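You operate a simulated robot arm through the tools that you are given. There is no shell and no other tool.

You run a simulated two-armed robot. Do the job below in one go: nothing can be reset, and whatever is moved stays where it is left.

JOB
Fill the soap drawer: detergent in the main wash cup, softener in the softener cup, each about to its line.
Fine: nothing in the prewash cup; both bottles go back, the drawer ends shut. Set down upright: blue detergent bottle, pink softener bottle.
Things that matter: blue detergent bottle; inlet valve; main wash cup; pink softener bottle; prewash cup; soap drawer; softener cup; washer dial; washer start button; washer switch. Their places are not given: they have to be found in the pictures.

Only the result counts: the job must be done as asked and must still hold three seconds after the hand-in. Knocking over, shifting, dropping, spilling or breaking anything else fails it.

ROBOT AND FRAMES
Two 7-joint arms with two-finger parallel grippers on one trunk that stands fixed in place. Base frame: the origin is at the foot of the trunk, x ahead of it, y to its left, z up. Units: m, degrees, N and s.
The left shoulder is at [0.07, 0.13, 1.289], the right one opposite. With the tool pointing down near the work surface each hand reaches from about 0.1 to 0.5 m from the base axis, measured 20 degrees to its own side. Payload 1.57 kg a hand.
Tool frame (each hand has its own): the origin (TCP) lies between the finger pads and is the grasp point; the fingertips stand 0.03 m ahead of it; z points along the fingers, y is the line along which they close. The gripper opens to 0.08 m. The fingers are 0.017 m wide and 0.012 m thick; the gripper's body (0.04 by 0.082 m) begins 0.08 m behind the TCP.
Orientation is told as [roll, pitch, yaw] about the base's x, y, z axes, in that order, counted from this pose: with the fingers straight down and closing along the base's y, the tool's x points along the base's -x, its y along +y and its z along -z.

CONTROLS
- The arms move only by the tool step_arm. It takes "left_series", "right_series" or both (then of equal length, played together; a hand with none holds still); each is a list of rows, each a list of 7 numbers: the shift along the base's x, y, z in units of 150 mm (1.0 is 150 mm), then the turn, a rotation vector about the base's x, y, z in units of 120 degrees (1.0 is 120 degrees), then the gripper command, from -1 (shut) to 1 (fully open), values between in proportion. In form: [[x, y, z, ax, ay, az, hand], ...]. A call has 1 to 20 rows; each row is the pose to reach, as a shift and turn from the pose commanded when the call began. A call with a number of a shift or a turn outside -1 to 1 is refused whole. A row lasts 0.2 s, in which the tool goes at most 0.05 m and 8.6 degrees; a call with a longer step from one row to the next is refused whole, and so is a gripper value outside its range. A pose out of reach is approached as far as the arm can. The call stops where the force on the tool passes 40 N (or 10 N more than at its start, if that is more) or the arm is blocked; 0.2 s more then pass. The fingers move at their own pace (about 0.108 m/s each) and stop on an object; they squeeze with about 36 N. The grip force told is the motor's: it shows also when the fingers shut on nothing. Time passes only in rows, and 0.2 s behind the last, so rows that repeat a pose let the fingers close. It gives the time, the measured TCP pose, the force on the tool (base axes), the opening and the grip force at its end, in the units of the frame above (readings bear some noise), with the torque about the TCP (base axes, N m) and any sound that the robot's microphone picked up.
- Cameras (640 x 400 px; columns grow to the right, rows downward): "scene" is now at [0.1126, -0.0475, 1.4985]; the picture's right is [-0.63, -0.78, 0.00], its down [-0.57, 0.46, -0.68] and it looks along [0.53, -0.42, -0.74] (base axes); focal length 321 px, centre (320, 200). "left" rides on the left gripper at [0.072, 0.007, -0.122] in its tool frame; the picture's right is [-0.09, 1.00, 0.00], its down [-0.84, -0.08, -0.54] and it looks along [-0.54, -0.05, 0.84] (tool axes); focal length 238 px, centre (320, 200). "right" rides on the right gripper at [0.072, -0.007, -0.122] in its tool frame; the picture's right is [0.09, 1.00, 0.00], its down [-0.84, 0.08, -0.54] and it looks along [-0.54, 0.05, 0.84] (tool axes); focal length 238 px, centre (320, 200).
- capture(camera): a new picture of that camera. The clock stands still meanwhile.
- lift_body(by): slides the trunk up (or, below 0, down) by that many m; the arms and the scene camera ride with it, the base frame stays. It gives what a move gives, with no picture.
- pan_tilt(pan, tilt): turns the head with the scene camera to pan (to the left, within 86 degrees either way) and tilt (down, from -29 to 69), counted from straight ahead of the robot. It gives what a move gives.
- probe_pixels(camera, pixels): for up to 12 pixels [column, row] of the newest picture of that camera ("zoom" is the newest enlarged one), the place [x, y, z] in the base frame of the surface seen there, good to about 0.002 m. The clock stands still meanwhile.
- inspect(camera, box): a new picture of the part [left, top, right, bottom] of that camera's present view, enlarged. The clock stands still meanwhile.
- hand_in(): hands the job in; it is judged then, once.

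Open the grippers and draw the arms clear of the work before you hand the job in, unless the task says otherwise.

The tools are called as name(argument=value, ...) on one line, values as JSON. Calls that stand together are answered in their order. step_arm: Moves the arms, as the interface text tells. Its arguments: {"type":"object","properties":{"left_series":{"type":"array","items":{"type":"array","items":{"type":"number"}}},"right_series":{"type":"array","items":{"type":"array","items":{"type":"number"}}}},"required":[]} The other tools are called the same way: lift_body (by) slides the trunk up or down; pan_tilt (pan, tilt) turns the head that bears the scene camera; capture (camera) takes a picture; probe_pixels (camera, pixels) gives the place of the surface under pixels of a picture; inspect (camera, box) takes an enlarged picture of a part of a camera's view; hand_in () hands the job in.

At the start:

```text
time_s: 0.0
left_position: [0.3257, -0.044, 1.3104]
left_orientation: [-0.2, 0.0, 0.3]
left_ft_force: [0.0, 0.1, 0.4]
left_torque: [0.03, 0.01, 0.02]
left_opening: 0.0802
left_finger_force: 0.1
right_position: [0.1825, -0.209, 1.3106]
right_orientation: [0.0, 0.1, 0.0]
right_ft_force: [-0.2, 0.0, 0.7]
right_torque: [0.02, 0.01, -0.06]
right_opening: 0.0797
right_finger_force: 0.1
trunk travel left (down, up): [-0.927, 0.013]
head pan, tilt: [-38.9, 47.4]
```

scene: 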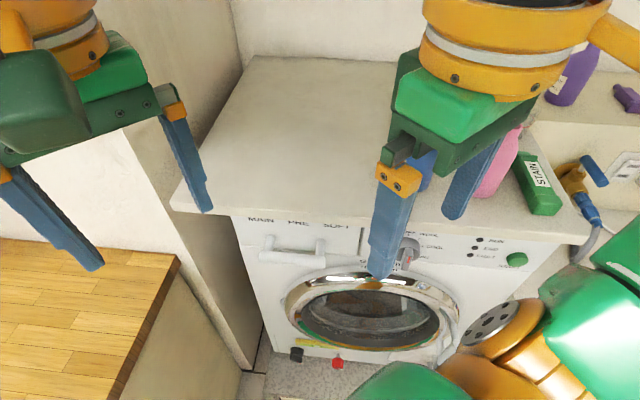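
right: 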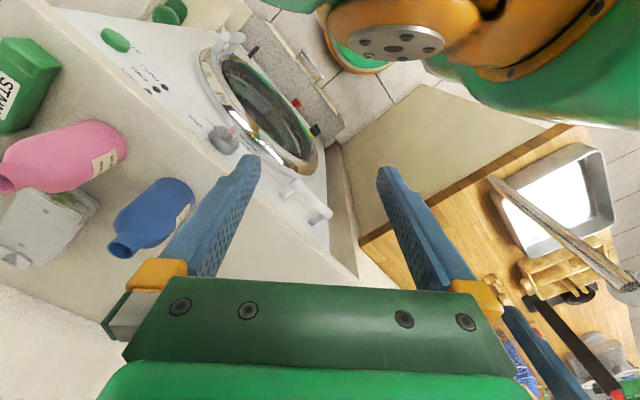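
left: 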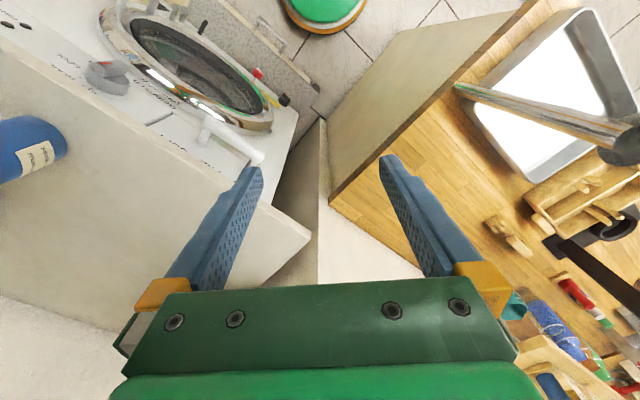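

The first pictures show the washer with the drawer handle near scene pixel (293,248), and the bottles on top of it partly hidden by the left arm. I'll take a fresh scene picture and zoom in on the drawer area.

inspect(camera="scene", box=[220, 190, 380, 290])

capture(camera="right")

capture(camera="scene")

```text
4.00 times, centred on (300, 240) of scene
```

zoom: 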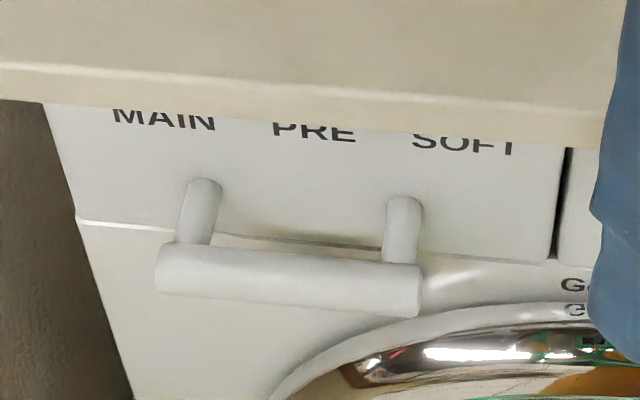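

```text
taken
```

right: 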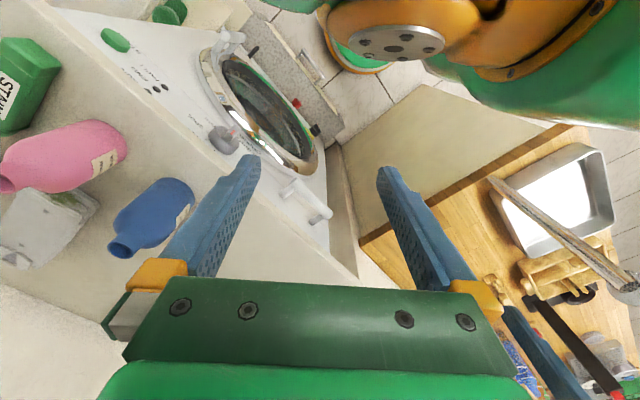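

```text
taken
```

scene: 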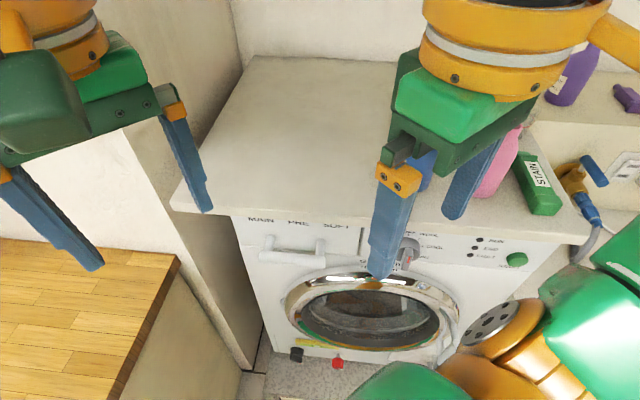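

The washer faces back toward the robot, with compartments labelled MAIN, PRE and SOFT. I'll probe points on the top, the handle, the drawer edges and the bottles to locate them.

probe_pixels(camera="scene", pixels=[[174, 200], [250, 62], [300, 120], [360, 225], [560, 236], [267, 247], [321, 247], [516, 260], [408, 255], [495, 175], [540, 190], [425, 172]])

probe_pixels(camera="zoom", pixels=[[170, 265], [405, 285], [200, 215], [400, 225], [290, 280], [60, 150], [80, 220], [545, 258], [560, 160], [300, 170], [200, 70], [200, 90]])

probe_pixels(camera="right", pixels=[[165, 215], [120, 247], [185, 190], [80, 155], [10, 180], [125, 135], [50, 220], [30, 80], [290, 190], [315, 215], [225, 140], [115, 38]])

```text
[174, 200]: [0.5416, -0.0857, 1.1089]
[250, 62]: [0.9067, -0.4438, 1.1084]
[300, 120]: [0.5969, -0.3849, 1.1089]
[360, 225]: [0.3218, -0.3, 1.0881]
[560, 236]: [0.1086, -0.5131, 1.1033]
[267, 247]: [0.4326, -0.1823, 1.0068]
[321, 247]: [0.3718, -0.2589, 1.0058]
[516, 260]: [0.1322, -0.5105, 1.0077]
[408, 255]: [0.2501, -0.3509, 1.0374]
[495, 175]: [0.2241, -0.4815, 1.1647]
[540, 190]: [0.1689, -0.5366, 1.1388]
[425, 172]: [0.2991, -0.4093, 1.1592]
```

```text
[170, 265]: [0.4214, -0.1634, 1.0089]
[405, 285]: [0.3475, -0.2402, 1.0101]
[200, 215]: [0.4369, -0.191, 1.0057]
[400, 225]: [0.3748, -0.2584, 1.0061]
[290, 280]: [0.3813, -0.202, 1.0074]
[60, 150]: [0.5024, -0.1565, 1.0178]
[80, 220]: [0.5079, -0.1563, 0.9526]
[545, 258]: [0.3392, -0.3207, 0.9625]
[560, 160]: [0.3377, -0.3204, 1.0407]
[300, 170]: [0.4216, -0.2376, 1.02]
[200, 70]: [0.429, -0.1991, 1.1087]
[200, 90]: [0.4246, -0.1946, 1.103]
```

```text
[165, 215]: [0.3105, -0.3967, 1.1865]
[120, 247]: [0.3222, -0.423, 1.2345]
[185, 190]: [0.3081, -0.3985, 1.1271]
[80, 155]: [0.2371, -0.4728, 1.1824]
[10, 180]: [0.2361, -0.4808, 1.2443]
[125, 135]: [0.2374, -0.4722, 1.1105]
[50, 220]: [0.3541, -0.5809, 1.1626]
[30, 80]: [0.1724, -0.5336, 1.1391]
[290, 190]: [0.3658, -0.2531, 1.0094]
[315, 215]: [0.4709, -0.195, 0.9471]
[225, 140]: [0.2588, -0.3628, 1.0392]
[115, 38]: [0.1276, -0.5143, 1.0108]
```

The washer front is a plane x−y≈0.66 with its outward normal along (−0.707, 0.707). The bottles stand on the top at z≈1.109. I'll zoom in on the bottles from both wrist cameras.

inspect(camera="right", box=[0, 20, 220, 280])

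inspect(camera="scene", box=[380, 60, 640, 280])

```text
1.54 times, centred on (110, 150) of right
```

zoom: 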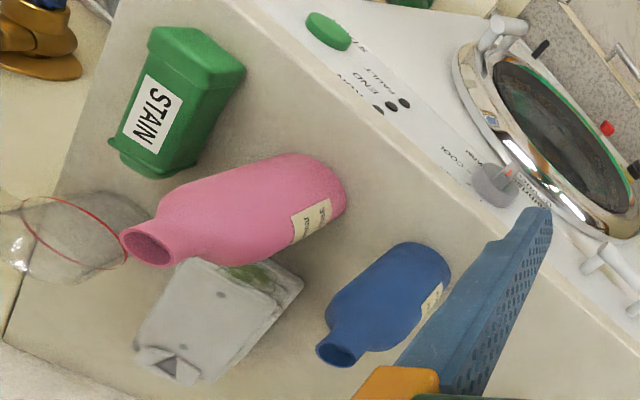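

```text
1.82 times, centred on (510, 170) of scene
```

zoom: 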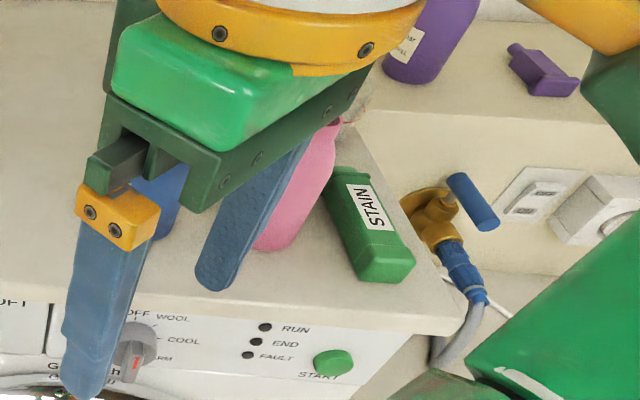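

Washer geometry is clear: the handle bar runs along (0.707,0.707,0) near (0.385,−0.20,1.007). I'll shift the right hand aside to clear the view, and turn the left hand to point 45° down toward the washer front, on its way to the handle.

step_arm(left_series=[[0.014, -0.059, -0.104, -0.039, -0.016, 0.039, 1], [0.029, -0.118, -0.207, -0.079, -0.033, 0.079, 1], [0.043, -0.178, -0.311, -0.118, -0.049, 0.118, 1], [0.057, -0.237, -0.415, -0.158, -0.065, 0.158, 1], [0.072, -0.296, -0.518, -0.197, -0.082, 0.197, 1], [0.086, -0.355, -0.622, -0.237, -0.098, 0.237, 1], [0.1, -0.415, -0.726, -0.276, -0.114, 0.276, 1], [0.115, -0.474, -0.829, -0.316, -0.131, 0.316, 1], [0.129, -0.533, -0.933, -0.355, -0.147, 0.355, 1]], right_series=[[-0.061, -0.111, 0, 0, 0, 0, 1], [-0.122, -0.222, 0, 0, 0, 0, 1], [-0.183, -0.333, 0, 0, 0, 0, 1], [-0.244, -0.444, 0, 0, 0, 0, 1], [-0.306, -0.556, 0, 0, 0, 0, 1], [-0.367, -0.667, 0, 0, 0, 0, 1], [-0.428, -0.778, 0, 0, 0, 0, 1], [-0.489, -0.889, 0, 0, 0, 0, 1], [-0.55, -1, 0, 0, 0, 0, 1]])

capture(camera="scene")

capture(camera="left")

```text
time_s: 2.0
left_position: [0.3452, -0.1238, 1.171]
left_orientation: [-45.2, 0.1, 45.0]
left_ft_force: [-0.6, 0.9, 0.2]
left_torque: [0.01, 0.01, 0.03]
left_opening: 0.0801
left_finger_force: 0.2
right_position: [0.126, -0.325, 1.2892]
right_orientation: [0.1, 0.0, 0.0]
right_ft_force: [0.0, 0.5, 0.6]
right_torque: [0.01, 0.05, 0.01]
right_opening: 0.08
right_finger_force: 0.2
right hand out of reach, approached as far as the arm can: row 7, 8, 9
trunk travel left (down, up): [-0.927, 0.013]
head pan, tilt: [-38.9, 47.4]
```

```text
taken
```

scene: 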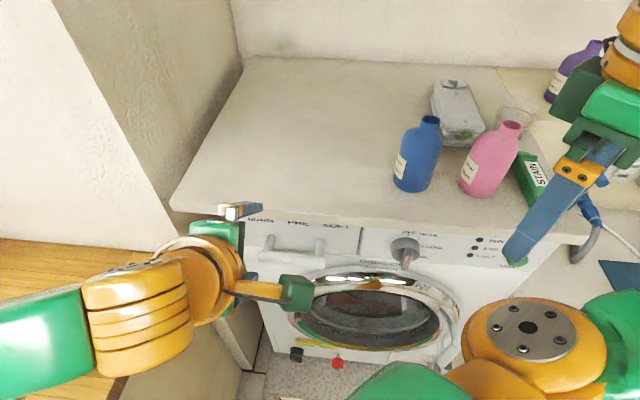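

```text
taken
```

left: 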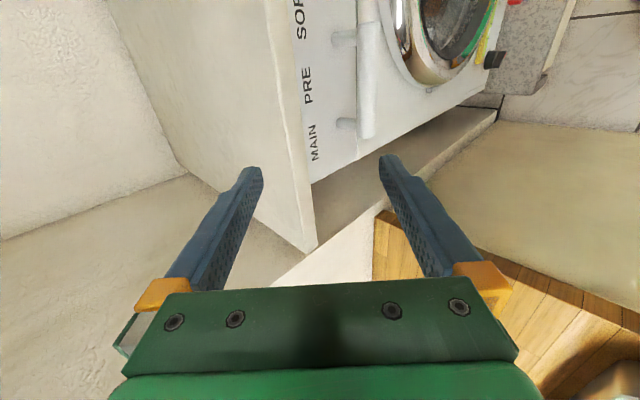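

The left hand reached its tilted pose and the bottles can now be seen near (418,150) and (490,160). I'll zoom in on the bottles and on the handle.

inspect(camera="scene", box=[370, 70, 570, 270])

probe_pixels(camera="scene", pixels=[[413, 186], [418, 150], [430, 120], [430, 130], [438, 160], [398, 165], [482, 190], [490, 160], [511, 125], [465, 175], [505, 175], [540, 190]])

inspect(camera="left", box=[270, 0, 430, 200])

```text
2.00 times, centred on (470, 170) of scene
```

zoom: 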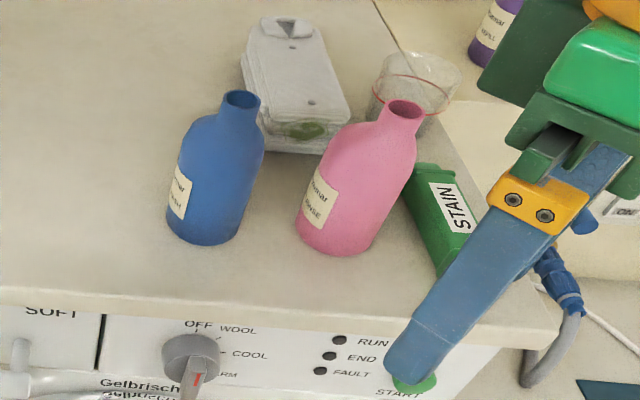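

```text
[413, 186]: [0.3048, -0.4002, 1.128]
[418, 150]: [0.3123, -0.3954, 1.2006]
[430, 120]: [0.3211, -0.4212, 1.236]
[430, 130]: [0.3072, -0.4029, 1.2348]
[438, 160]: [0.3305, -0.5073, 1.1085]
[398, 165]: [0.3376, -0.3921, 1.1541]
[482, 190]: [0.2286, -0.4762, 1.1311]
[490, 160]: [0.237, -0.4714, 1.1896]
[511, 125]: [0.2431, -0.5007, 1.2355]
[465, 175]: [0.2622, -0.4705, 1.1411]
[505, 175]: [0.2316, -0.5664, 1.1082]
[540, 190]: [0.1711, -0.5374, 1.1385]
```

```text
2.00 times, centred on (350, 100) of left
```

zoom: 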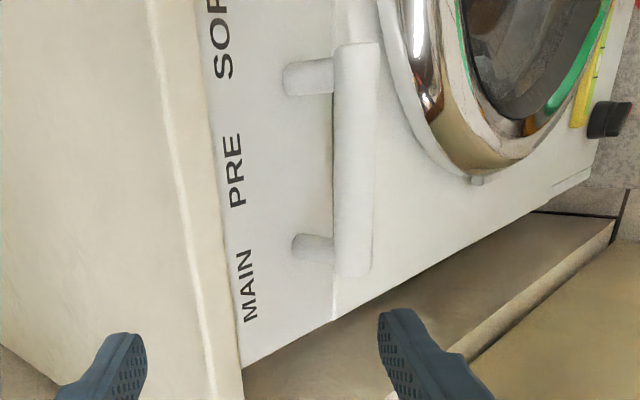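

Now I'll probe the bar and its posts in the newest enlarged picture (from the left camera) to fix the handle's geometry.

probe_pixels(camera="zoom", pixels=[[355, 55], [355, 150], [355, 260], [340, 150], [372, 150], [335, 255], [305, 75], [310, 245], [290, 160], [240, 350], [225, 40], [238, 190]])

```text
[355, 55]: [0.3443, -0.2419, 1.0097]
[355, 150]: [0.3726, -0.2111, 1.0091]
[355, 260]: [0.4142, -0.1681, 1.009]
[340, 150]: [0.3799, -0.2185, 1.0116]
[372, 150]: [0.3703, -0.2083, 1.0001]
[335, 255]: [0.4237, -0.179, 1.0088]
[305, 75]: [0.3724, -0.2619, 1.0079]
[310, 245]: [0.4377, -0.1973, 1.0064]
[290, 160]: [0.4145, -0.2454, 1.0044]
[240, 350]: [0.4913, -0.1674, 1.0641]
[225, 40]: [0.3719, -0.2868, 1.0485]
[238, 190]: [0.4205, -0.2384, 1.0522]
```

The bar's center is about (0.3845,−0.2105,1.0005) with radius ≈0.011 and a 0.035 m gap to the face. I'll bring the left hand to a spot 7 cm short of it along the approach line, fingers half open.

step_arm(left_series=[[-0.003, -0.076, -0.188, 0, 0, 0, 0.25], [-0.006, -0.152, -0.375, 0, 0, 0, 0.25], [-0.009, -0.229, -0.563, 0, 0, 0, 0.25], [-0.011, -0.305, -0.75, 0, 0, 0, 0.25], [-0.011, -0.305, -0.75, 0, 0, 0, 0.25]])

capture(camera="left")

capture(camera="scene")

```text
time_s: 3.2
left_position: [0.3413, -0.1691, 1.0582]
left_orientation: [-45.3, 0.1, 45.1]
left_ft_force: [0.1, -0.8, 0.3]
left_torque: [0.03, -0.02, 0.0]
left_opening: 0.05
left_finger_force: 0.1
right_position: [0.1273, -0.3216, 1.2898]
right_orientation: [0.0, 0.1, 0.0]
right_ft_force: [0.6, -0.1, -0.7]
right_torque: [-0.01, -0.01, 0.0]
right_opening: 0.0803
right_finger_force: 0.0
trunk travel left (down, up): [-0.927, 0.013]
head pan, tilt: [-38.9, 47.4]
```

```text
taken
```

left: 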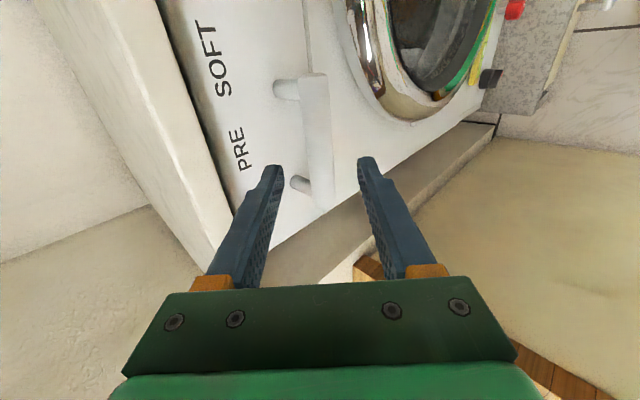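

```text
taken
```

scene: 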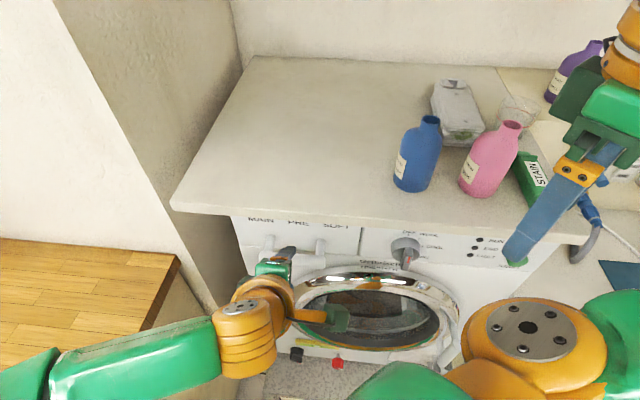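

The fingers sit either side of the bar's line (fingertips at (265,170) and (370,160), bar at x≈315). I advance 7 cm along the tool axis, then close on the bar.

step_arm(left_series=[[0.058, -0.058, -0.083, 0, 0, 0, 0.25], [0.117, -0.117, -0.165, 0, 0, 0, 0.25], [0.175, -0.175, -0.248, 0, 0, 0, 0.25], [0.233, -0.233, -0.33, 0, 0, 0, 0.25], [0.233, -0.233, -0.33, 0, 0, 0, 0.25]])

capture(camera="left")

```text
time_s: 4.4
left_position: [0.3786, -0.2034, 1.0087]
left_orientation: [-45.1, 0.0, 45.0]
left_ft_force: [-0.1, -0.1, 0.3]
left_torque: [0.02, 0.01, -0.01]
left_opening: 0.05
left_finger_force: 0.0
right_position: [0.1269, -0.323, 1.2898]
right_orientation: [0.0, 0.0, 0.0]
right_ft_force: [-0.2, 0.8, 0.2]
right_torque: [-0.01, 0.01, -0.03]
right_opening: 0.0799
right_finger_force: 0.1
trunk travel left (down, up): [-0.927, 0.013]
head pan, tilt: [-38.9, 47.4]
```

```text
taken
```

left: 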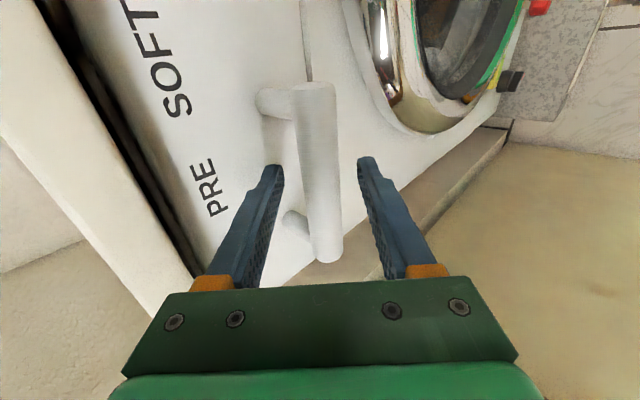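

The bar runs between the fingers at (318,170). I close the left gripper on it.

step_arm(left_series=[[0, 0, 0, 0, 0, 0, -0.3], [0, 0, 0, 0, 0, 0, -1], [0, 0, 0, 0, 0, 0, -1]])

```text
time_s: 5.2
left_position: [0.3784, -0.2031, 1.0086]
left_orientation: [-45.1, 0.1, 45.1]
left_ft_force: [-3.7, 3.4, -7.9]
left_torque: [0.35, -0.2, -0.54]
left_opening: 0.0237
left_finger_force: 35.4
right_position: [0.1279, -0.3217, 1.2907]
right_orientation: [0.1, 0.0, 0.0]
right_ft_force: [-0.8, -0.7, 0.2]
right_torque: [-0.03, 0.0, -0.04]
right_opening: 0.0802
right_finger_force: 0.0
trunk travel left (down, up): [-0.927, 0.013]
head pan, tilt: [-38.9, 47.4]
```

The grip holds the bar (opening 0.0237). I pull outward along (−0.707, 0.707) by 6 cm and watch the force.

step_arm(left_series=[[-0.047, 0.047, 0, 0, 0, 0, -1], [-0.094, 0.094, 0, 0, 0, 0, -1], [-0.141, 0.141, 0, 0, 0, 0, -1], [-0.189, 0.189, 0, 0, 0, 0, -1], [-0.236, 0.236, 0, 0, 0, 0, -1], [-0.283, 0.283, 0, 0, 0, 0, -1]])

capture(camera="scene")

```text
time_s: 6.6
left_position: [0.335, -0.161, 1.0092]
left_orientation: [-45.2, 0.0, 45.1]
left_ft_force: [2.0, -0.1, 7.6]
left_torque: [0.33, -0.43, -0.37]
left_opening: 0.0234
left_finger_force: 35.2
right_position: [0.1262, -0.3217, 1.29]
right_orientation: [-0.1, 0.1, 0.0]
right_ft_force: [-0.3, 0.2, 0.4]
right_torque: [-0.01, 0.02, -0.02]
right_opening: 0.0797
right_finger_force: 0.2
trunk travel left (down, up): [-0.927, 0.013]
head pan, tilt: [-38.9, 47.4]
```

```text
taken
```

scene: 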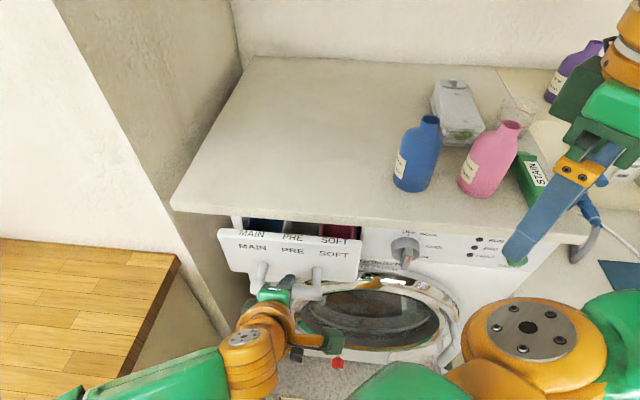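

The drawer slides out easily and the cups begin to show at (265,222), (300,227) and (340,230). I pull a further 6 cm.

step_arm(left_series=[[-0.047, 0.047, 0, 0, 0, 0, -1], [-0.094, 0.094, 0, 0, 0, 0, -1], [-0.141, 0.141, 0, 0, 0, 0, -1], [-0.189, 0.189, 0, 0, 0, 0, -1], [-0.236, 0.236, 0, 0, 0, 0, -1], [-0.283, 0.283, 0, 0, 0, 0, -1]])

capture(camera="scene")

```text
time_s: 8.0
left_position: [0.2935, -0.1177, 1.0086]
left_orientation: [-45.1, 0.1, 45.1]
left_ft_force: [2.7, 0.9, 8.6]
left_torque: [0.27, -0.34, -0.62]
left_opening: 0.0231
left_finger_force: 35.5
right_position: [0.1265, -0.3224, 1.2902]
right_orientation: [0.0, 0.0, 0.0]
right_ft_force: [0.2, -0.1, -0.2]
right_torque: [-0.01, 0.01, 0.03]
right_opening: 0.08
right_finger_force: 0.0
trunk travel left (down, up): [-0.927, 0.013]
head pan, tilt: [-38.9, 47.4]
```

```text
taken
```

scene: 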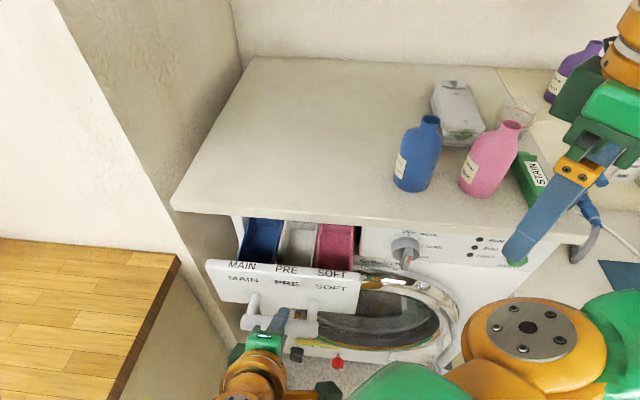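

Cups are now visible: blue (main), gray (prewash) and red (softener). I zoom in to see how deep they are and where the lines are.

inspect(camera="scene", box=[200, 200, 380, 320])

```text
3.33 times, centred on (290, 260) of scene
```

zoom: 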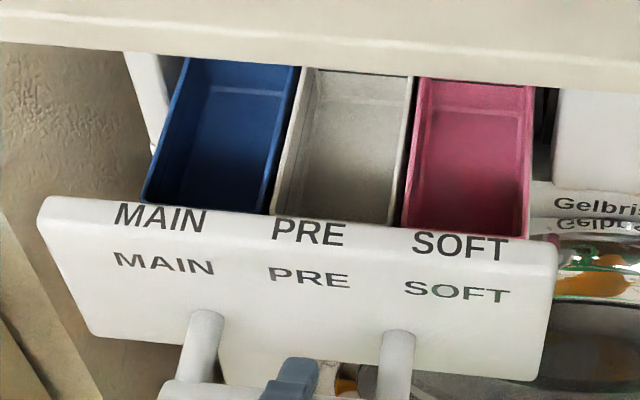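

I probe the cup rims, floors and walls in this enlarged picture to map each cup.

probe_pixels(camera="zoom", pixels=[[180, 65], [290, 70], [148, 195], [265, 210], [415, 80], [530, 90], [405, 220], [522, 230], [210, 150], [350, 150], [470, 170], [235, 75]])

probe_pixels(camera="zoom", pixels=[[250, 90], [250, 110], [480, 95], [480, 120], [200, 185], [460, 215], [390, 100], [60, 200], [540, 245], [300, 235], [190, 190], [310, 75]])

```text
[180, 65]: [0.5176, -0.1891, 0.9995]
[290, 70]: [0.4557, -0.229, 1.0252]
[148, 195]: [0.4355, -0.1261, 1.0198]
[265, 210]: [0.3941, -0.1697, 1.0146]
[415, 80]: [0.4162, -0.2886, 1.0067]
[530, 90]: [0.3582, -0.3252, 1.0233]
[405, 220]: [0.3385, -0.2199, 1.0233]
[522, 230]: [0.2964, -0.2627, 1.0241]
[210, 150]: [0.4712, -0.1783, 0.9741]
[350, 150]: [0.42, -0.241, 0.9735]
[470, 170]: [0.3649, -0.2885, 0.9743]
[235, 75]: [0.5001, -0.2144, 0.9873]
```

```text
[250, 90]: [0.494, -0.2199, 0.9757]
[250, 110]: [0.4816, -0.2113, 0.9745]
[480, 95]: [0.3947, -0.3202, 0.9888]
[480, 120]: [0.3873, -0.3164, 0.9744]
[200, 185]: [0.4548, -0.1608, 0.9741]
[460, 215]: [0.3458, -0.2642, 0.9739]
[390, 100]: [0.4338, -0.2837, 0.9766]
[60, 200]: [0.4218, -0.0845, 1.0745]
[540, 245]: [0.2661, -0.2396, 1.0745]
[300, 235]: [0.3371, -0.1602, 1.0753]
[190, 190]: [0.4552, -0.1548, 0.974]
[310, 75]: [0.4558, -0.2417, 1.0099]
```

The cup floors are at z≈0.974 and the rims at ≈1.024, with main x+y≈0.27, prewash ≈0.17 and softener ≈0.076. The back of the cups is still under the lip, so I pull 3 cm more while watching the force.

step_arm(left_series=[[-0.035, 0.035, 0, 0, 0, 0, -1], [-0.071, 0.071, 0, 0, 0, 0, -1], [-0.106, 0.106, 0, 0, 0, 0, -1], [-0.141, 0.141, 0, 0, 0, 0, -1]])

capture(camera="scene")

```text
time_s: 9.0
left_position: [0.2724, -0.098, 1.0081]
left_orientation: [-45.2, 0.1, 45.2]
left_ft_force: [1.6, 0.5, 9.8]
left_torque: [0.11, -0.29, -0.61]
left_opening: 0.0236
left_finger_force: 35.7
right_position: [0.1268, -0.3223, 1.2899]
right_orientation: [0.0, 0.0, 0.0]
right_ft_force: [0.2, -0.8, 0.7]
right_torque: [0.02, -0.01, 0.03]
right_opening: 0.08
right_finger_force: 0.0
trunk travel left (down, up): [-0.927, 0.013]
head pan, tilt: [-38.9, 47.4]
```

```text
taken
```

scene: 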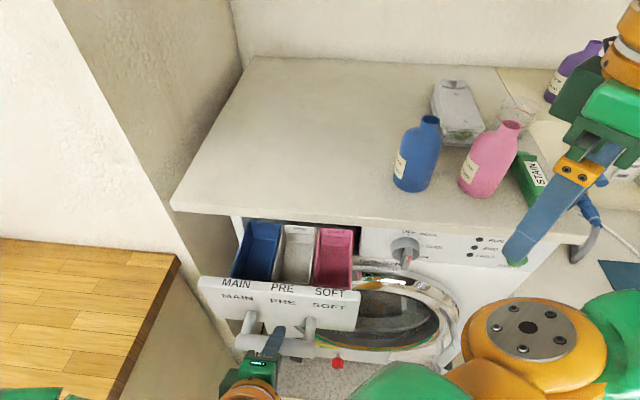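

inspect(camera="scene", box=[200, 200, 380, 320])

```text
3.33 times, centred on (290, 260) of scene
```

zoom: 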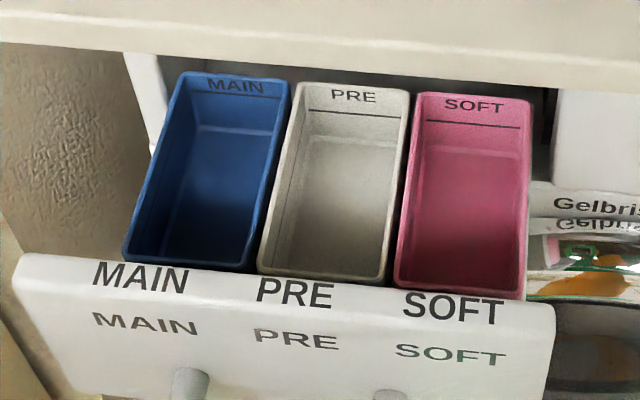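

Now all three cups show, with fill lines under the labels on their back walls (e.g. (240,93), (355,112), (472,124)). I probe the lines, rims and floors.

probe_pixels(camera="zoom", pixels=[[240, 94], [472, 124], [235, 78], [475, 97], [235, 125], [475, 150], [180, 80], [285, 85], [135, 245], [245, 260], [415, 100], [530, 110]])

probe_pixels(camera="zoom", pixels=[[400, 280], [515, 292], [200, 250], [455, 282], [215, 180], [470, 220], [300, 88], [400, 95], [20, 265], [545, 310], [250, 60], [250, 45]])

```text
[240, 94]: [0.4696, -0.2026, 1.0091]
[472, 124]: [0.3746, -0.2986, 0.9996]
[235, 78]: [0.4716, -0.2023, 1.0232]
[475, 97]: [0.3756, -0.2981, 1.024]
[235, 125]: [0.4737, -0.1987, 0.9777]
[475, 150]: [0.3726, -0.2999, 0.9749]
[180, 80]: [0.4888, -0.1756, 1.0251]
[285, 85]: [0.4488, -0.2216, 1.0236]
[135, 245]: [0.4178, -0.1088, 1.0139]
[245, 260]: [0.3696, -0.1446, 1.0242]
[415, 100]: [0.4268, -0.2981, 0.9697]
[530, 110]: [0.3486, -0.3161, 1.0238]
```

```text
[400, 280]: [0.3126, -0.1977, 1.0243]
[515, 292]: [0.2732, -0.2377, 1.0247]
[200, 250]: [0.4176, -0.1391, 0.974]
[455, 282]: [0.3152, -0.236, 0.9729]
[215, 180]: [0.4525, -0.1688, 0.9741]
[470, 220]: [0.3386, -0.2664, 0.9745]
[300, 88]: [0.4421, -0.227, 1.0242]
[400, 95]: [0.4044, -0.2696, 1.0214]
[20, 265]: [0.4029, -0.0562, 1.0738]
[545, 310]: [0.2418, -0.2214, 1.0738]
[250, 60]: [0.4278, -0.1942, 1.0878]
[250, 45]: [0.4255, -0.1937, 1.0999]
```

The lines lie at z≈1.009 (main) and ≈1.000 (softener), above a floor at 0.974. The drawer is open far enough, so I release the handle and back the left hand out along its axis, then up and to the left.

step_arm(left_series=[[0, 0, 0, 0, 0, 0, 0], [0, 0, 0, 0, 0, 0, 0.25], [0, 0, 0, 0, 0, 0, 0.25], [-0.08, 0.08, 0.113, 0, 0, 0, 0.25], [-0.17, 0.17, 0.24, 0, 0, 0, 0.25], [-0.27, 0.27, 0.38, 0, 0, 0, 0.25], [-0.38, 0.38, 0.54, 0, 0, 0, 0.25], [-0.33, 0.58, 0.75, 0, 0, 0, 0.25], [-0.25, 0.8, 0.9, 0, 0, 0, 0.25], [-0.2, 1, 1, 0, 0, 0, 0.25]])

capture(camera="scene")

```text
time_s: 10.8
left_position: [0.2508, -0.069, 1.0911]
left_orientation: [-44.3, -2.4, 47.6]
left_ft_force: [23.0, 2.5, -8.3]
left_torque: [-0.23, 1.0, -0.34]
left_opening: 0.0501
left_finger_force: 0.1
left hand out of reach, approached as far as the arm can: row 6, 7, 8, 9
right_position: [0.1267, -0.322, 1.2896]
right_orientation: [0.0, -0.1, 0.0]
right_ft_force: [0.3, 0.2, 0.4]
right_torque: [0.02, -0.06, 0.01]
right_opening: 0.0801
right_finger_force: 0.1
trunk travel left (down, up): [-0.927, 0.013]
head pan, tilt: [-38.9, 47.4]
stopped in row 9 (left hand): the force on the tool passed its limit at 190 N (the readings are from after the stop); the commanded pose is now the measured one
```

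```text
taken
```

scene: 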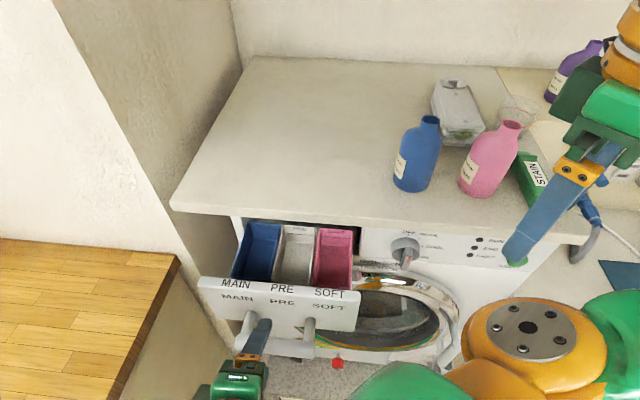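

The left hand ran into something behind it (force +x 23 N), probably the trunk, while the drawer panel stays where it was at (200–360, 280–295). I look down with the head to see what it touches.

pan_tilt(pan=-10, tilt=65)

capture(camera="scene")

capture(camera="left")

```text
time_s: 11.8
left_position: [0.25, -0.0696, 1.0903]
left_orientation: [-44.2, -2.5, 47.4]
left_ft_force: [46.7, -1.2, -23.2]
left_torque: [0.21, 0.65, 0.32]
left_opening: 0.0499
left_finger_force: 0.1
right_position: [0.1262, -0.3223, 1.2891]
right_orientation: [0.0, 0.0, 0.0]
right_ft_force: [-0.2, -0.6, 0.7]
right_torque: [0.0, 0.01, 0.03]
right_opening: 0.08
right_finger_force: 0.1
trunk travel left (down, up): [-0.927, 0.013]
head pan, tilt: [-10.0, 65.0]
```

```text
taken
```

scene: 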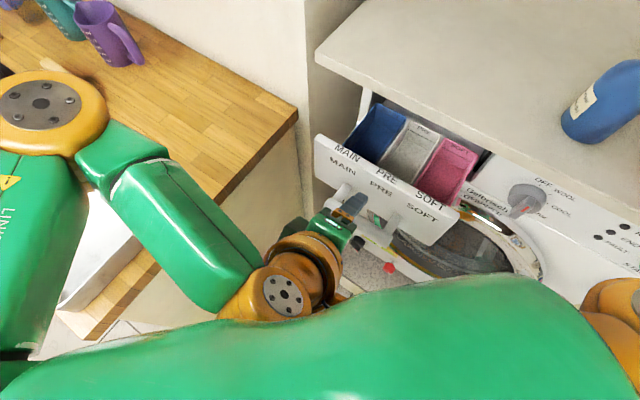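

```text
taken
```

left: 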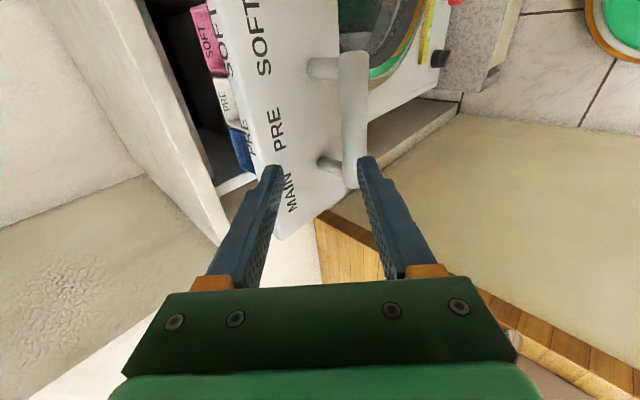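

The left wrist (orange, at (285,290)) presses on the robot's own green chest, while the tips are clear of the bar. I move the hand forward and left, away from the chest.

step_arm(left_series=[[0.08, 0.08, 0.05, 0, 0, 0, 0.25], [0.16, 0.2, 0.1, 0, 0, 0, 0.25], [0.25, 0.4, 0.2, 0, 0, 0, 0.25], [0.3, 0.6, 0.3, 0, 0, 0, 0.25], [0.3, 0.8, 0.4, 0, 0, 0, 0.25], [0.3, 1, 0.5, 0, 0, 0, 0.25]])

capture(camera="scene")

```text
time_s: 13.2
left_position: [0.3488, 0.0819, 1.1781]
left_orientation: [-44.3, -2.0, 46.9]
left_ft_force: [-0.8, 0.0, -0.2]
left_torque: [-0.03, -0.07, -0.01]
left_opening: 0.0498
left_finger_force: 0.1
left hand out of reach, approached as far as the arm can: row 1, 2, 3, 4, 5, 6
right_position: [0.1254, -0.3198, 1.2911]
right_orientation: [-0.1, -0.1, 0.1]
right_ft_force: [0.9, -0.8, -0.5]
right_torque: [-0.02, 0.0, 0.01]
right_opening: 0.0799
right_finger_force: 0.0
trunk travel left (down, up): [-0.927, 0.013]
head pan, tilt: [-10.0, 65.0]
```

```text
taken
```

scene: 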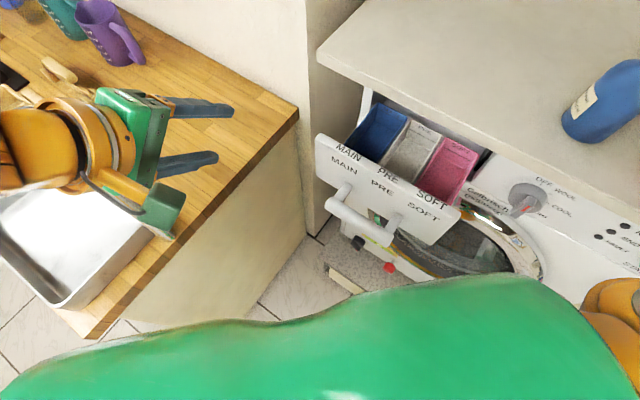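

The left hand is free of the chest and away from the drawer. I turn the head back toward the bottles and measure them.

pan_tilt(pan=-42, tilt=47)

capture(camera="scene")

inspect(camera="scene", box=[360, 70, 520, 220])

```text
time_s: 14.1
left_position: [0.3506, 0.08, 1.1764]
left_orientation: [-44.0, -2.2, 47.1]
left_ft_force: [-0.5, 0.0, -0.2]
left_torque: [-0.02, 0.0, 0.03]
left_opening: 0.0498
left_finger_force: 0.0
right_position: [0.1275, -0.3228, 1.289]
right_orientation: [0.0, 0.0, 0.0]
right_ft_force: [0.5, 0.7, 0.0]
right_torque: [0.01, 0.01, -0.03]
right_opening: 0.0798
right_finger_force: 0.0
trunk travel left (down, up): [-0.927, 0.013]
head pan, tilt: [-42.0, 47.0]
```

```text
taken
```

scene: 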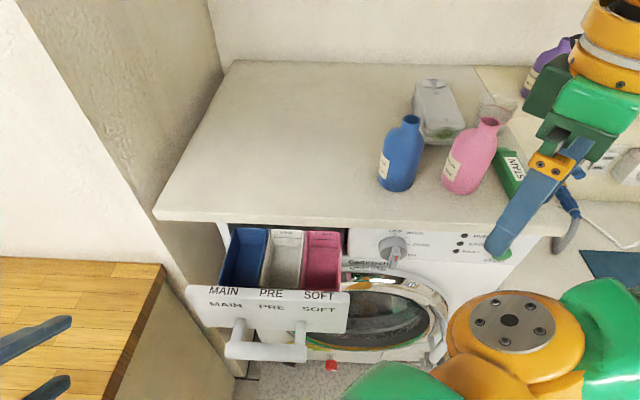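

```text
2.67 times, centred on (440, 145) of scene
```

zoom: 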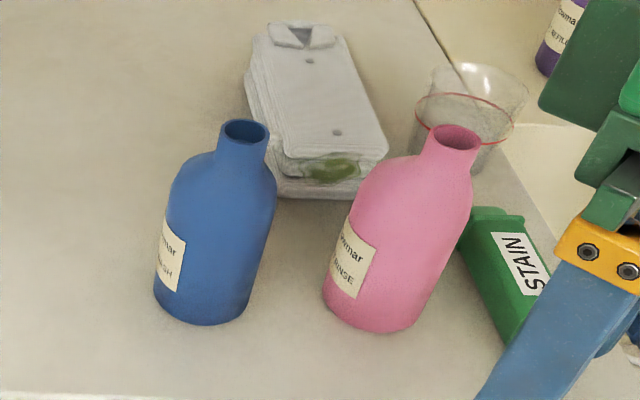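

The bottles show clearly, with a folded shirt and a glass behind them. I probe the edges, bases and mouths of both bottles.

probe_pixels(camera="zoom", pixels=[[205, 322], [158, 285], [258, 290], [210, 240], [170, 220], [266, 220], [222, 132], [268, 134], [245, 144], [244, 122], [240, 165], [190, 175]])

probe_pixels(camera="zoom", pixels=[[375, 330], [327, 295], [425, 305], [385, 250], [355, 215], [462, 225], [430, 140], [481, 142], [455, 152], [457, 126], [445, 175], [395, 180]])

probe_pixels(camera="zoom", pixels=[[463, 245], [470, 215], [515, 330], [500, 220], [285, 190], [380, 195], [285, 160], [420, 130], [440, 170], [245, 118], [478, 250], [500, 350]])

```text
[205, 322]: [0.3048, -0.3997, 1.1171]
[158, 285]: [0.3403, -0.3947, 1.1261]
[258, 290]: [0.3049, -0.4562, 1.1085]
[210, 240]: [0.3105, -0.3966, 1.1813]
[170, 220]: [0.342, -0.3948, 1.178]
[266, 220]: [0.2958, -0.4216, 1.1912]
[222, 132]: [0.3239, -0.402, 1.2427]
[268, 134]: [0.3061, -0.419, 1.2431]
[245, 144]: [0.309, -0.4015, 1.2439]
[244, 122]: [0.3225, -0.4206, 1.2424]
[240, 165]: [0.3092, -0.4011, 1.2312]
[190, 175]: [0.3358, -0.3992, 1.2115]
```

```text
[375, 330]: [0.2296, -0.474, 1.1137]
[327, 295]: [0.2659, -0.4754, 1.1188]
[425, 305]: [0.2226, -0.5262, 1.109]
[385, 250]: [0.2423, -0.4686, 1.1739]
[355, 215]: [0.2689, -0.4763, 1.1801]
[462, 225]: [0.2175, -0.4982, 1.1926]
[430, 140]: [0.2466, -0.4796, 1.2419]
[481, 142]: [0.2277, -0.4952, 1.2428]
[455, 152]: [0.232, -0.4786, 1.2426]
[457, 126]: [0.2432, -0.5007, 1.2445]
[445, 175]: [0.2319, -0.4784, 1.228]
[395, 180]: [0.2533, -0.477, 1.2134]
```

```text
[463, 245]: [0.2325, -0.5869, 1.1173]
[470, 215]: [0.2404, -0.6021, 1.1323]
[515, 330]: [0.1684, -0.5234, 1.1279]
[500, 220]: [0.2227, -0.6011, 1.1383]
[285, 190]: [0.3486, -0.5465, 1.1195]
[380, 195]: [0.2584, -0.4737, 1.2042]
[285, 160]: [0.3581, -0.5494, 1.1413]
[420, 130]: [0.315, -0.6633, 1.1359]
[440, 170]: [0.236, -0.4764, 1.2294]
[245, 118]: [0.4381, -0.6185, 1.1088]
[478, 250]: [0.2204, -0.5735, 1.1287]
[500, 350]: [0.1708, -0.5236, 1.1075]
```

The blue bottle's mouth is centered near (0.3155,−0.411) at z≈1.243, but I'm unsure of the body's depth. I take a right-wrist picture for a second viewpoint.

capture(camera="right")

inspect(camera="right", box=[140, 120, 400, 300])

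```text
taken
```

right: 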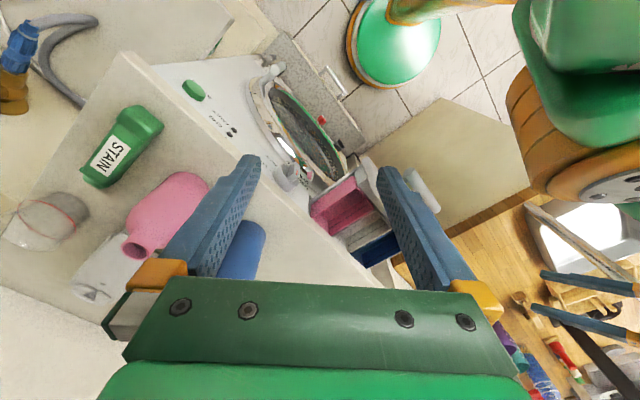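

```text
2.22 times, centred on (270, 210) of right
```

zoom: 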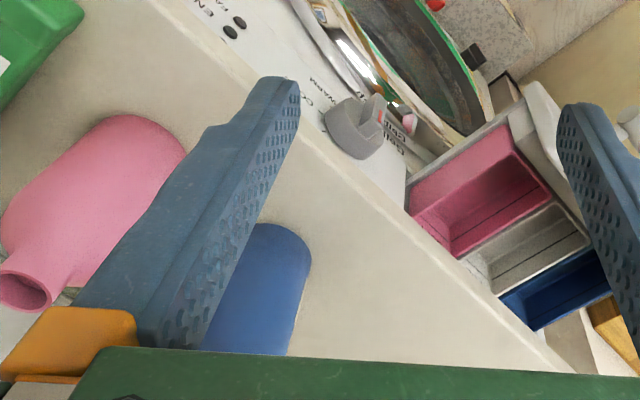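

Both bodies fit cylinders: blue centered near (0.326,−0.421) with r≈0.03, pink near (0.249,−0.500) with r≈0.032, and necks offset slightly toward the robot. Before planning the grasp I probe the visible parts of the right arm and chest to learn how the arm is laid out.

probe_pixels(camera="scene", pixels=[[510, 320], [600, 320], [480, 370], [400, 380], [620, 280], [610, 30], [620, 90], [560, 345], [450, 320], [345, 395], [540, 180], [630, 390]])

```text
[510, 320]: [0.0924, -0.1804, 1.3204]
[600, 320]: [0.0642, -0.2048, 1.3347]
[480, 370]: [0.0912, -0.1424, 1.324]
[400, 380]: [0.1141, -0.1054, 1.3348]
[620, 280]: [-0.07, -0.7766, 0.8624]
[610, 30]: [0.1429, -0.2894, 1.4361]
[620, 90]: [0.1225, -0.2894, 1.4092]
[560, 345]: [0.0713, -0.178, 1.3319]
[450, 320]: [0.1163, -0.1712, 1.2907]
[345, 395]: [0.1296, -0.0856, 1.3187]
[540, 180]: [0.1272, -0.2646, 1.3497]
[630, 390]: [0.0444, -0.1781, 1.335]
```

I turn the head to the far right to see how the right arm's elbow lies.

pan_tilt(pan=-80, tilt=25)

capture(camera="scene")

```text
time_s: 15.2
left_position: [0.3505, 0.0785, 1.1768]
left_orientation: [-44.1, -2.1, 47.1]
left_ft_force: [0.3, 0.0, -0.6]
left_torque: [0.03, -0.01, -0.02]
left_opening: 0.0501
left_finger_force: 0.0
right_position: [0.1268, -0.3211, 1.2906]
right_orientation: [0.0, 0.1, -0.1]
right_ft_force: [-0.4, 0.0, 0.3]
right_torque: [0.0, -0.01, 0.0]
right_opening: 0.0799
right_finger_force: 0.1
trunk travel left (down, up): [-0.927, 0.013]
head pan, tilt: [-80.0, 25.0]
```

```text
taken
```

scene: 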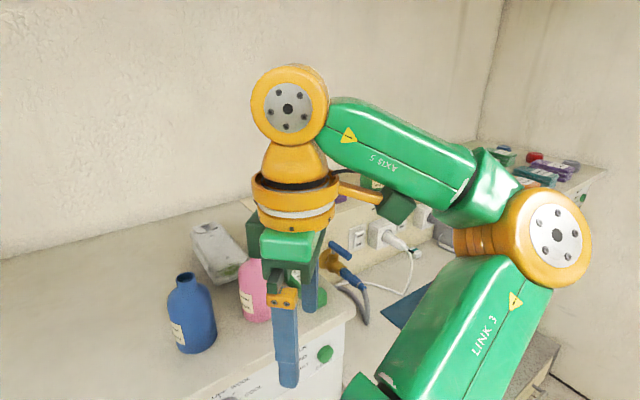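

The elbow is out to the right at (550,240), the forearm comes back to the wrist at (290,105). I probe those joints to size the links.

probe_pixels(camera="scene", pixels=[[558, 235], [288, 108], [296, 200], [290, 250], [400, 150], [485, 330], [400, 390], [320, 180], [190, 290], [325, 352], [345, 250], [285, 350]])

```text
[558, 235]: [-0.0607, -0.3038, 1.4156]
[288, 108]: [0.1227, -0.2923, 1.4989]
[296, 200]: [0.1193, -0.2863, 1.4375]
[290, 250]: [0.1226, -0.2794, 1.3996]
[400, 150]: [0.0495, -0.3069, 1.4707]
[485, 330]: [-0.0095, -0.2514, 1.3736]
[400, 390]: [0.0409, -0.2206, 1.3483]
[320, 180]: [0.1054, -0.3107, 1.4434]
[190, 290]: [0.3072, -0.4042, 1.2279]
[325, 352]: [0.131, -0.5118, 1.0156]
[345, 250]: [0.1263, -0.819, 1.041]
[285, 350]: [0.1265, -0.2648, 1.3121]
```

The links are clear: upper arm ≈0.27, forearm ≈0.2, and the wrist 0.21 m behind the TCP. I now swing the right hand forward above the blue bottle while pitching it up toward horizontal (yaw −30°), taking the first 60 % of the turn.

step_arm(right_series=[[0.125, -0.056, 0.019, -0.015, -0.055, -0.015, 1], [0.25, -0.113, 0.038, -0.03, -0.11, -0.03, 1], [0.375, -0.169, 0.056, -0.044, -0.165, -0.044, 1], [0.5, -0.225, 0.075, -0.059, -0.22, -0.059, 1], [0.625, -0.281, 0.094, -0.074, -0.274, -0.074, 1], [0.75, -0.338, 0.113, -0.089, -0.329, -0.089, 1], [0.875, -0.394, 0.131, -0.103, -0.384, -0.103, 1], [1, -0.45, 0.15, -0.118, -0.439, -0.118, 1]])

capture(camera="scene")

```text
time_s: 17.0
left_position: [0.3497, 0.0791, 1.1774]
left_orientation: [-44.1, -2.2, 47.1]
left_ft_force: [-0.2, -0.3, 0.4]
left_torque: [0.01, 0.01, 0.0]
left_opening: 0.0498
left_finger_force: 0.0
right_position: [0.2783, -0.3897, 1.3118]
right_orientation: [-10.1, -53.9, -10.2]
right_ft_force: [0.0, 0.0, 0.3]
right_torque: [0.02, -0.02, -0.01]
right_opening: 0.0801
right_finger_force: 0.1
trunk travel left (down, up): [-0.927, 0.013]
head pan, tilt: [-80.0, 25.0]
```

```text
taken
```

scene: 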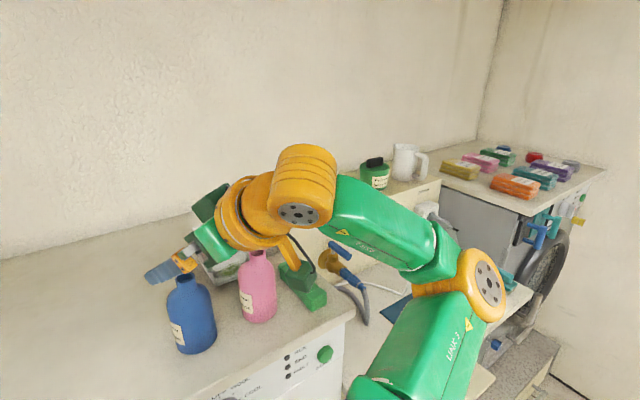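

The hand is above and behind the blue bottle at pitch −54°, and the wrist camera is a green block on a rod that I must keep clear of things. I finish the turn to 12° below horizontal, yaw −30°, with the TCP straight above the bottle center at z=1.30.

step_arm(right_series=[[0.08, -0.052, -0.02, -0.009, -0.05, -0.021, 1], [0.159, -0.105, -0.04, -0.018, -0.101, -0.043, 1], [0.239, -0.157, -0.06, -0.028, -0.151, -0.064, 1], [0.318, -0.209, -0.08, -0.0367, -0.2017, -0.0856, 1], [0.318, -0.209, -0.08, -0.0367, -0.2017, -0.0856, 1]])

pan_tilt(pan=-55, tilt=40)

capture(camera="scene")

capture(camera="right")

```text
time_s: 18.2
left_position: [0.3491, 0.0794, 1.1785]
left_orientation: [-44.1, -2.2, 47.1]
left_ft_force: [1.0, -0.5, -0.2]
left_torque: [0.02, 0.02, 0.03]
left_opening: 0.0499
left_finger_force: 0.1
right_position: [0.3299, -0.4263, 1.303]
right_orientation: [0.6, -78.0, -30.4]
right_ft_force: [-0.4, 0.2, -0.1]
right_torque: [-0.02, 0.03, 0.05]
right_opening: 0.0798
right_finger_force: 0.0
right hand out of reach, approached as far as the arm can: row 4, 5
trunk travel left (down, up): [-0.927, 0.013]
head pan, tilt: [-80.0, 25.0]
```

```text
time_s: 19.1
left_position: [0.351, 0.0797, 1.1776]
left_orientation: [-44.1, -2.2, 47.1]
left_ft_force: [-0.9, 0.5, -0.4]
left_torque: [-0.01, 0.0, 0.01]
left_opening: 0.0501
left_finger_force: 0.0
right_position: [0.3306, -0.4267, 1.3034]
right_orientation: [0.2, -78.0, -30.3]
right_ft_force: [0.5, -0.8, 0.3]
right_torque: [-0.04, 0.01, 0.02]
right_opening: 0.0801
right_finger_force: 0.1
trunk travel left (down, up): [-0.927, 0.013]
head pan, tilt: [-55.0, 40.0]
```

```text
taken
```

scene: 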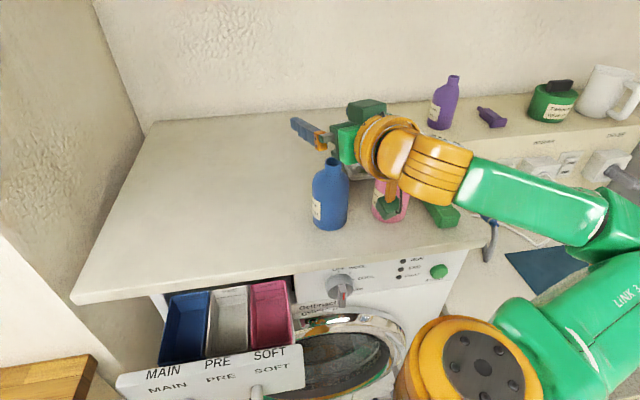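

```text
taken
```

right: 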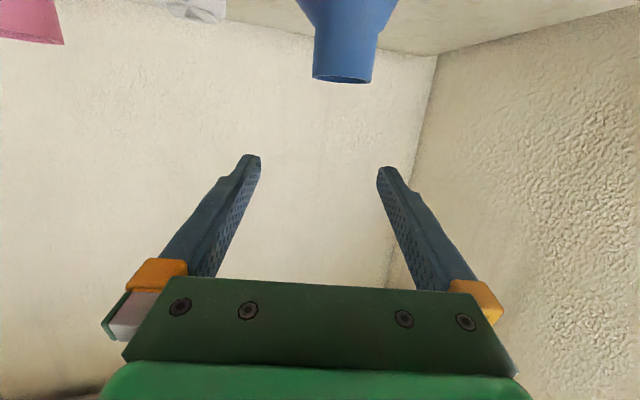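

The blue neck appears centered between the fingers (345,50 in the right view). I descend straight down 7 cm first and then check alignment.

step_arm(right_series=[[0, 0, -0.117, 0, 0, 0, 1], [0, 0, -0.233, 0, 0, 0, 1], [0, 0, -0.35, 0, 0, 0, 1], [0, 0, -0.467, 0, 0, 0, 1], [0, 0, -0.467, 0, 0, 0, 1]])

capture(camera="scene")

capture(camera="right")

```text
time_s: 20.2
left_position: [0.351, 0.0783, 1.178]
left_orientation: [-44.1, -2.1, 47.1]
left_ft_force: [0.0, 0.1, 0.1]
left_torque: [0.0, 0.0, 0.02]
left_opening: 0.0501
left_finger_force: 0.0
right_position: [0.3318, -0.4363, 1.2316]
right_orientation: [0.2, -78.1, -30.1]
right_ft_force: [-0.1, -0.2, -0.1]
right_torque: [0.07, -0.01, 0.0]
right_opening: 0.08
right_finger_force: 0.0
right hand out of reach, approached as far as the arm can: row 1, 2, 3, 4, 5
trunk travel left (down, up): [-0.927, 0.013]
head pan, tilt: [-55.0, 40.0]
```

```text
taken
```

scene: 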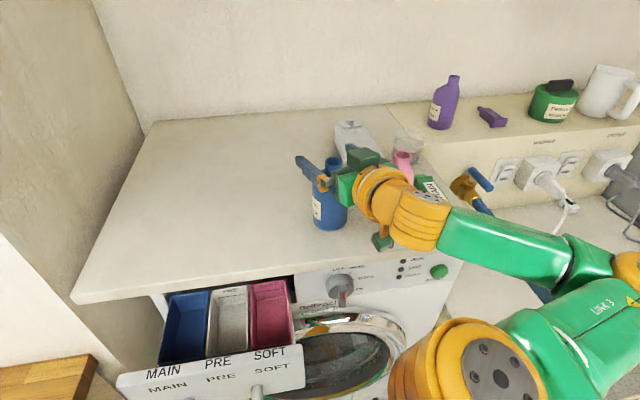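

```text
taken
```

right: 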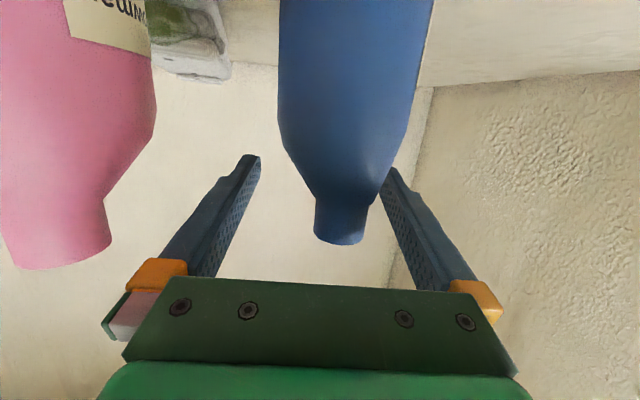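

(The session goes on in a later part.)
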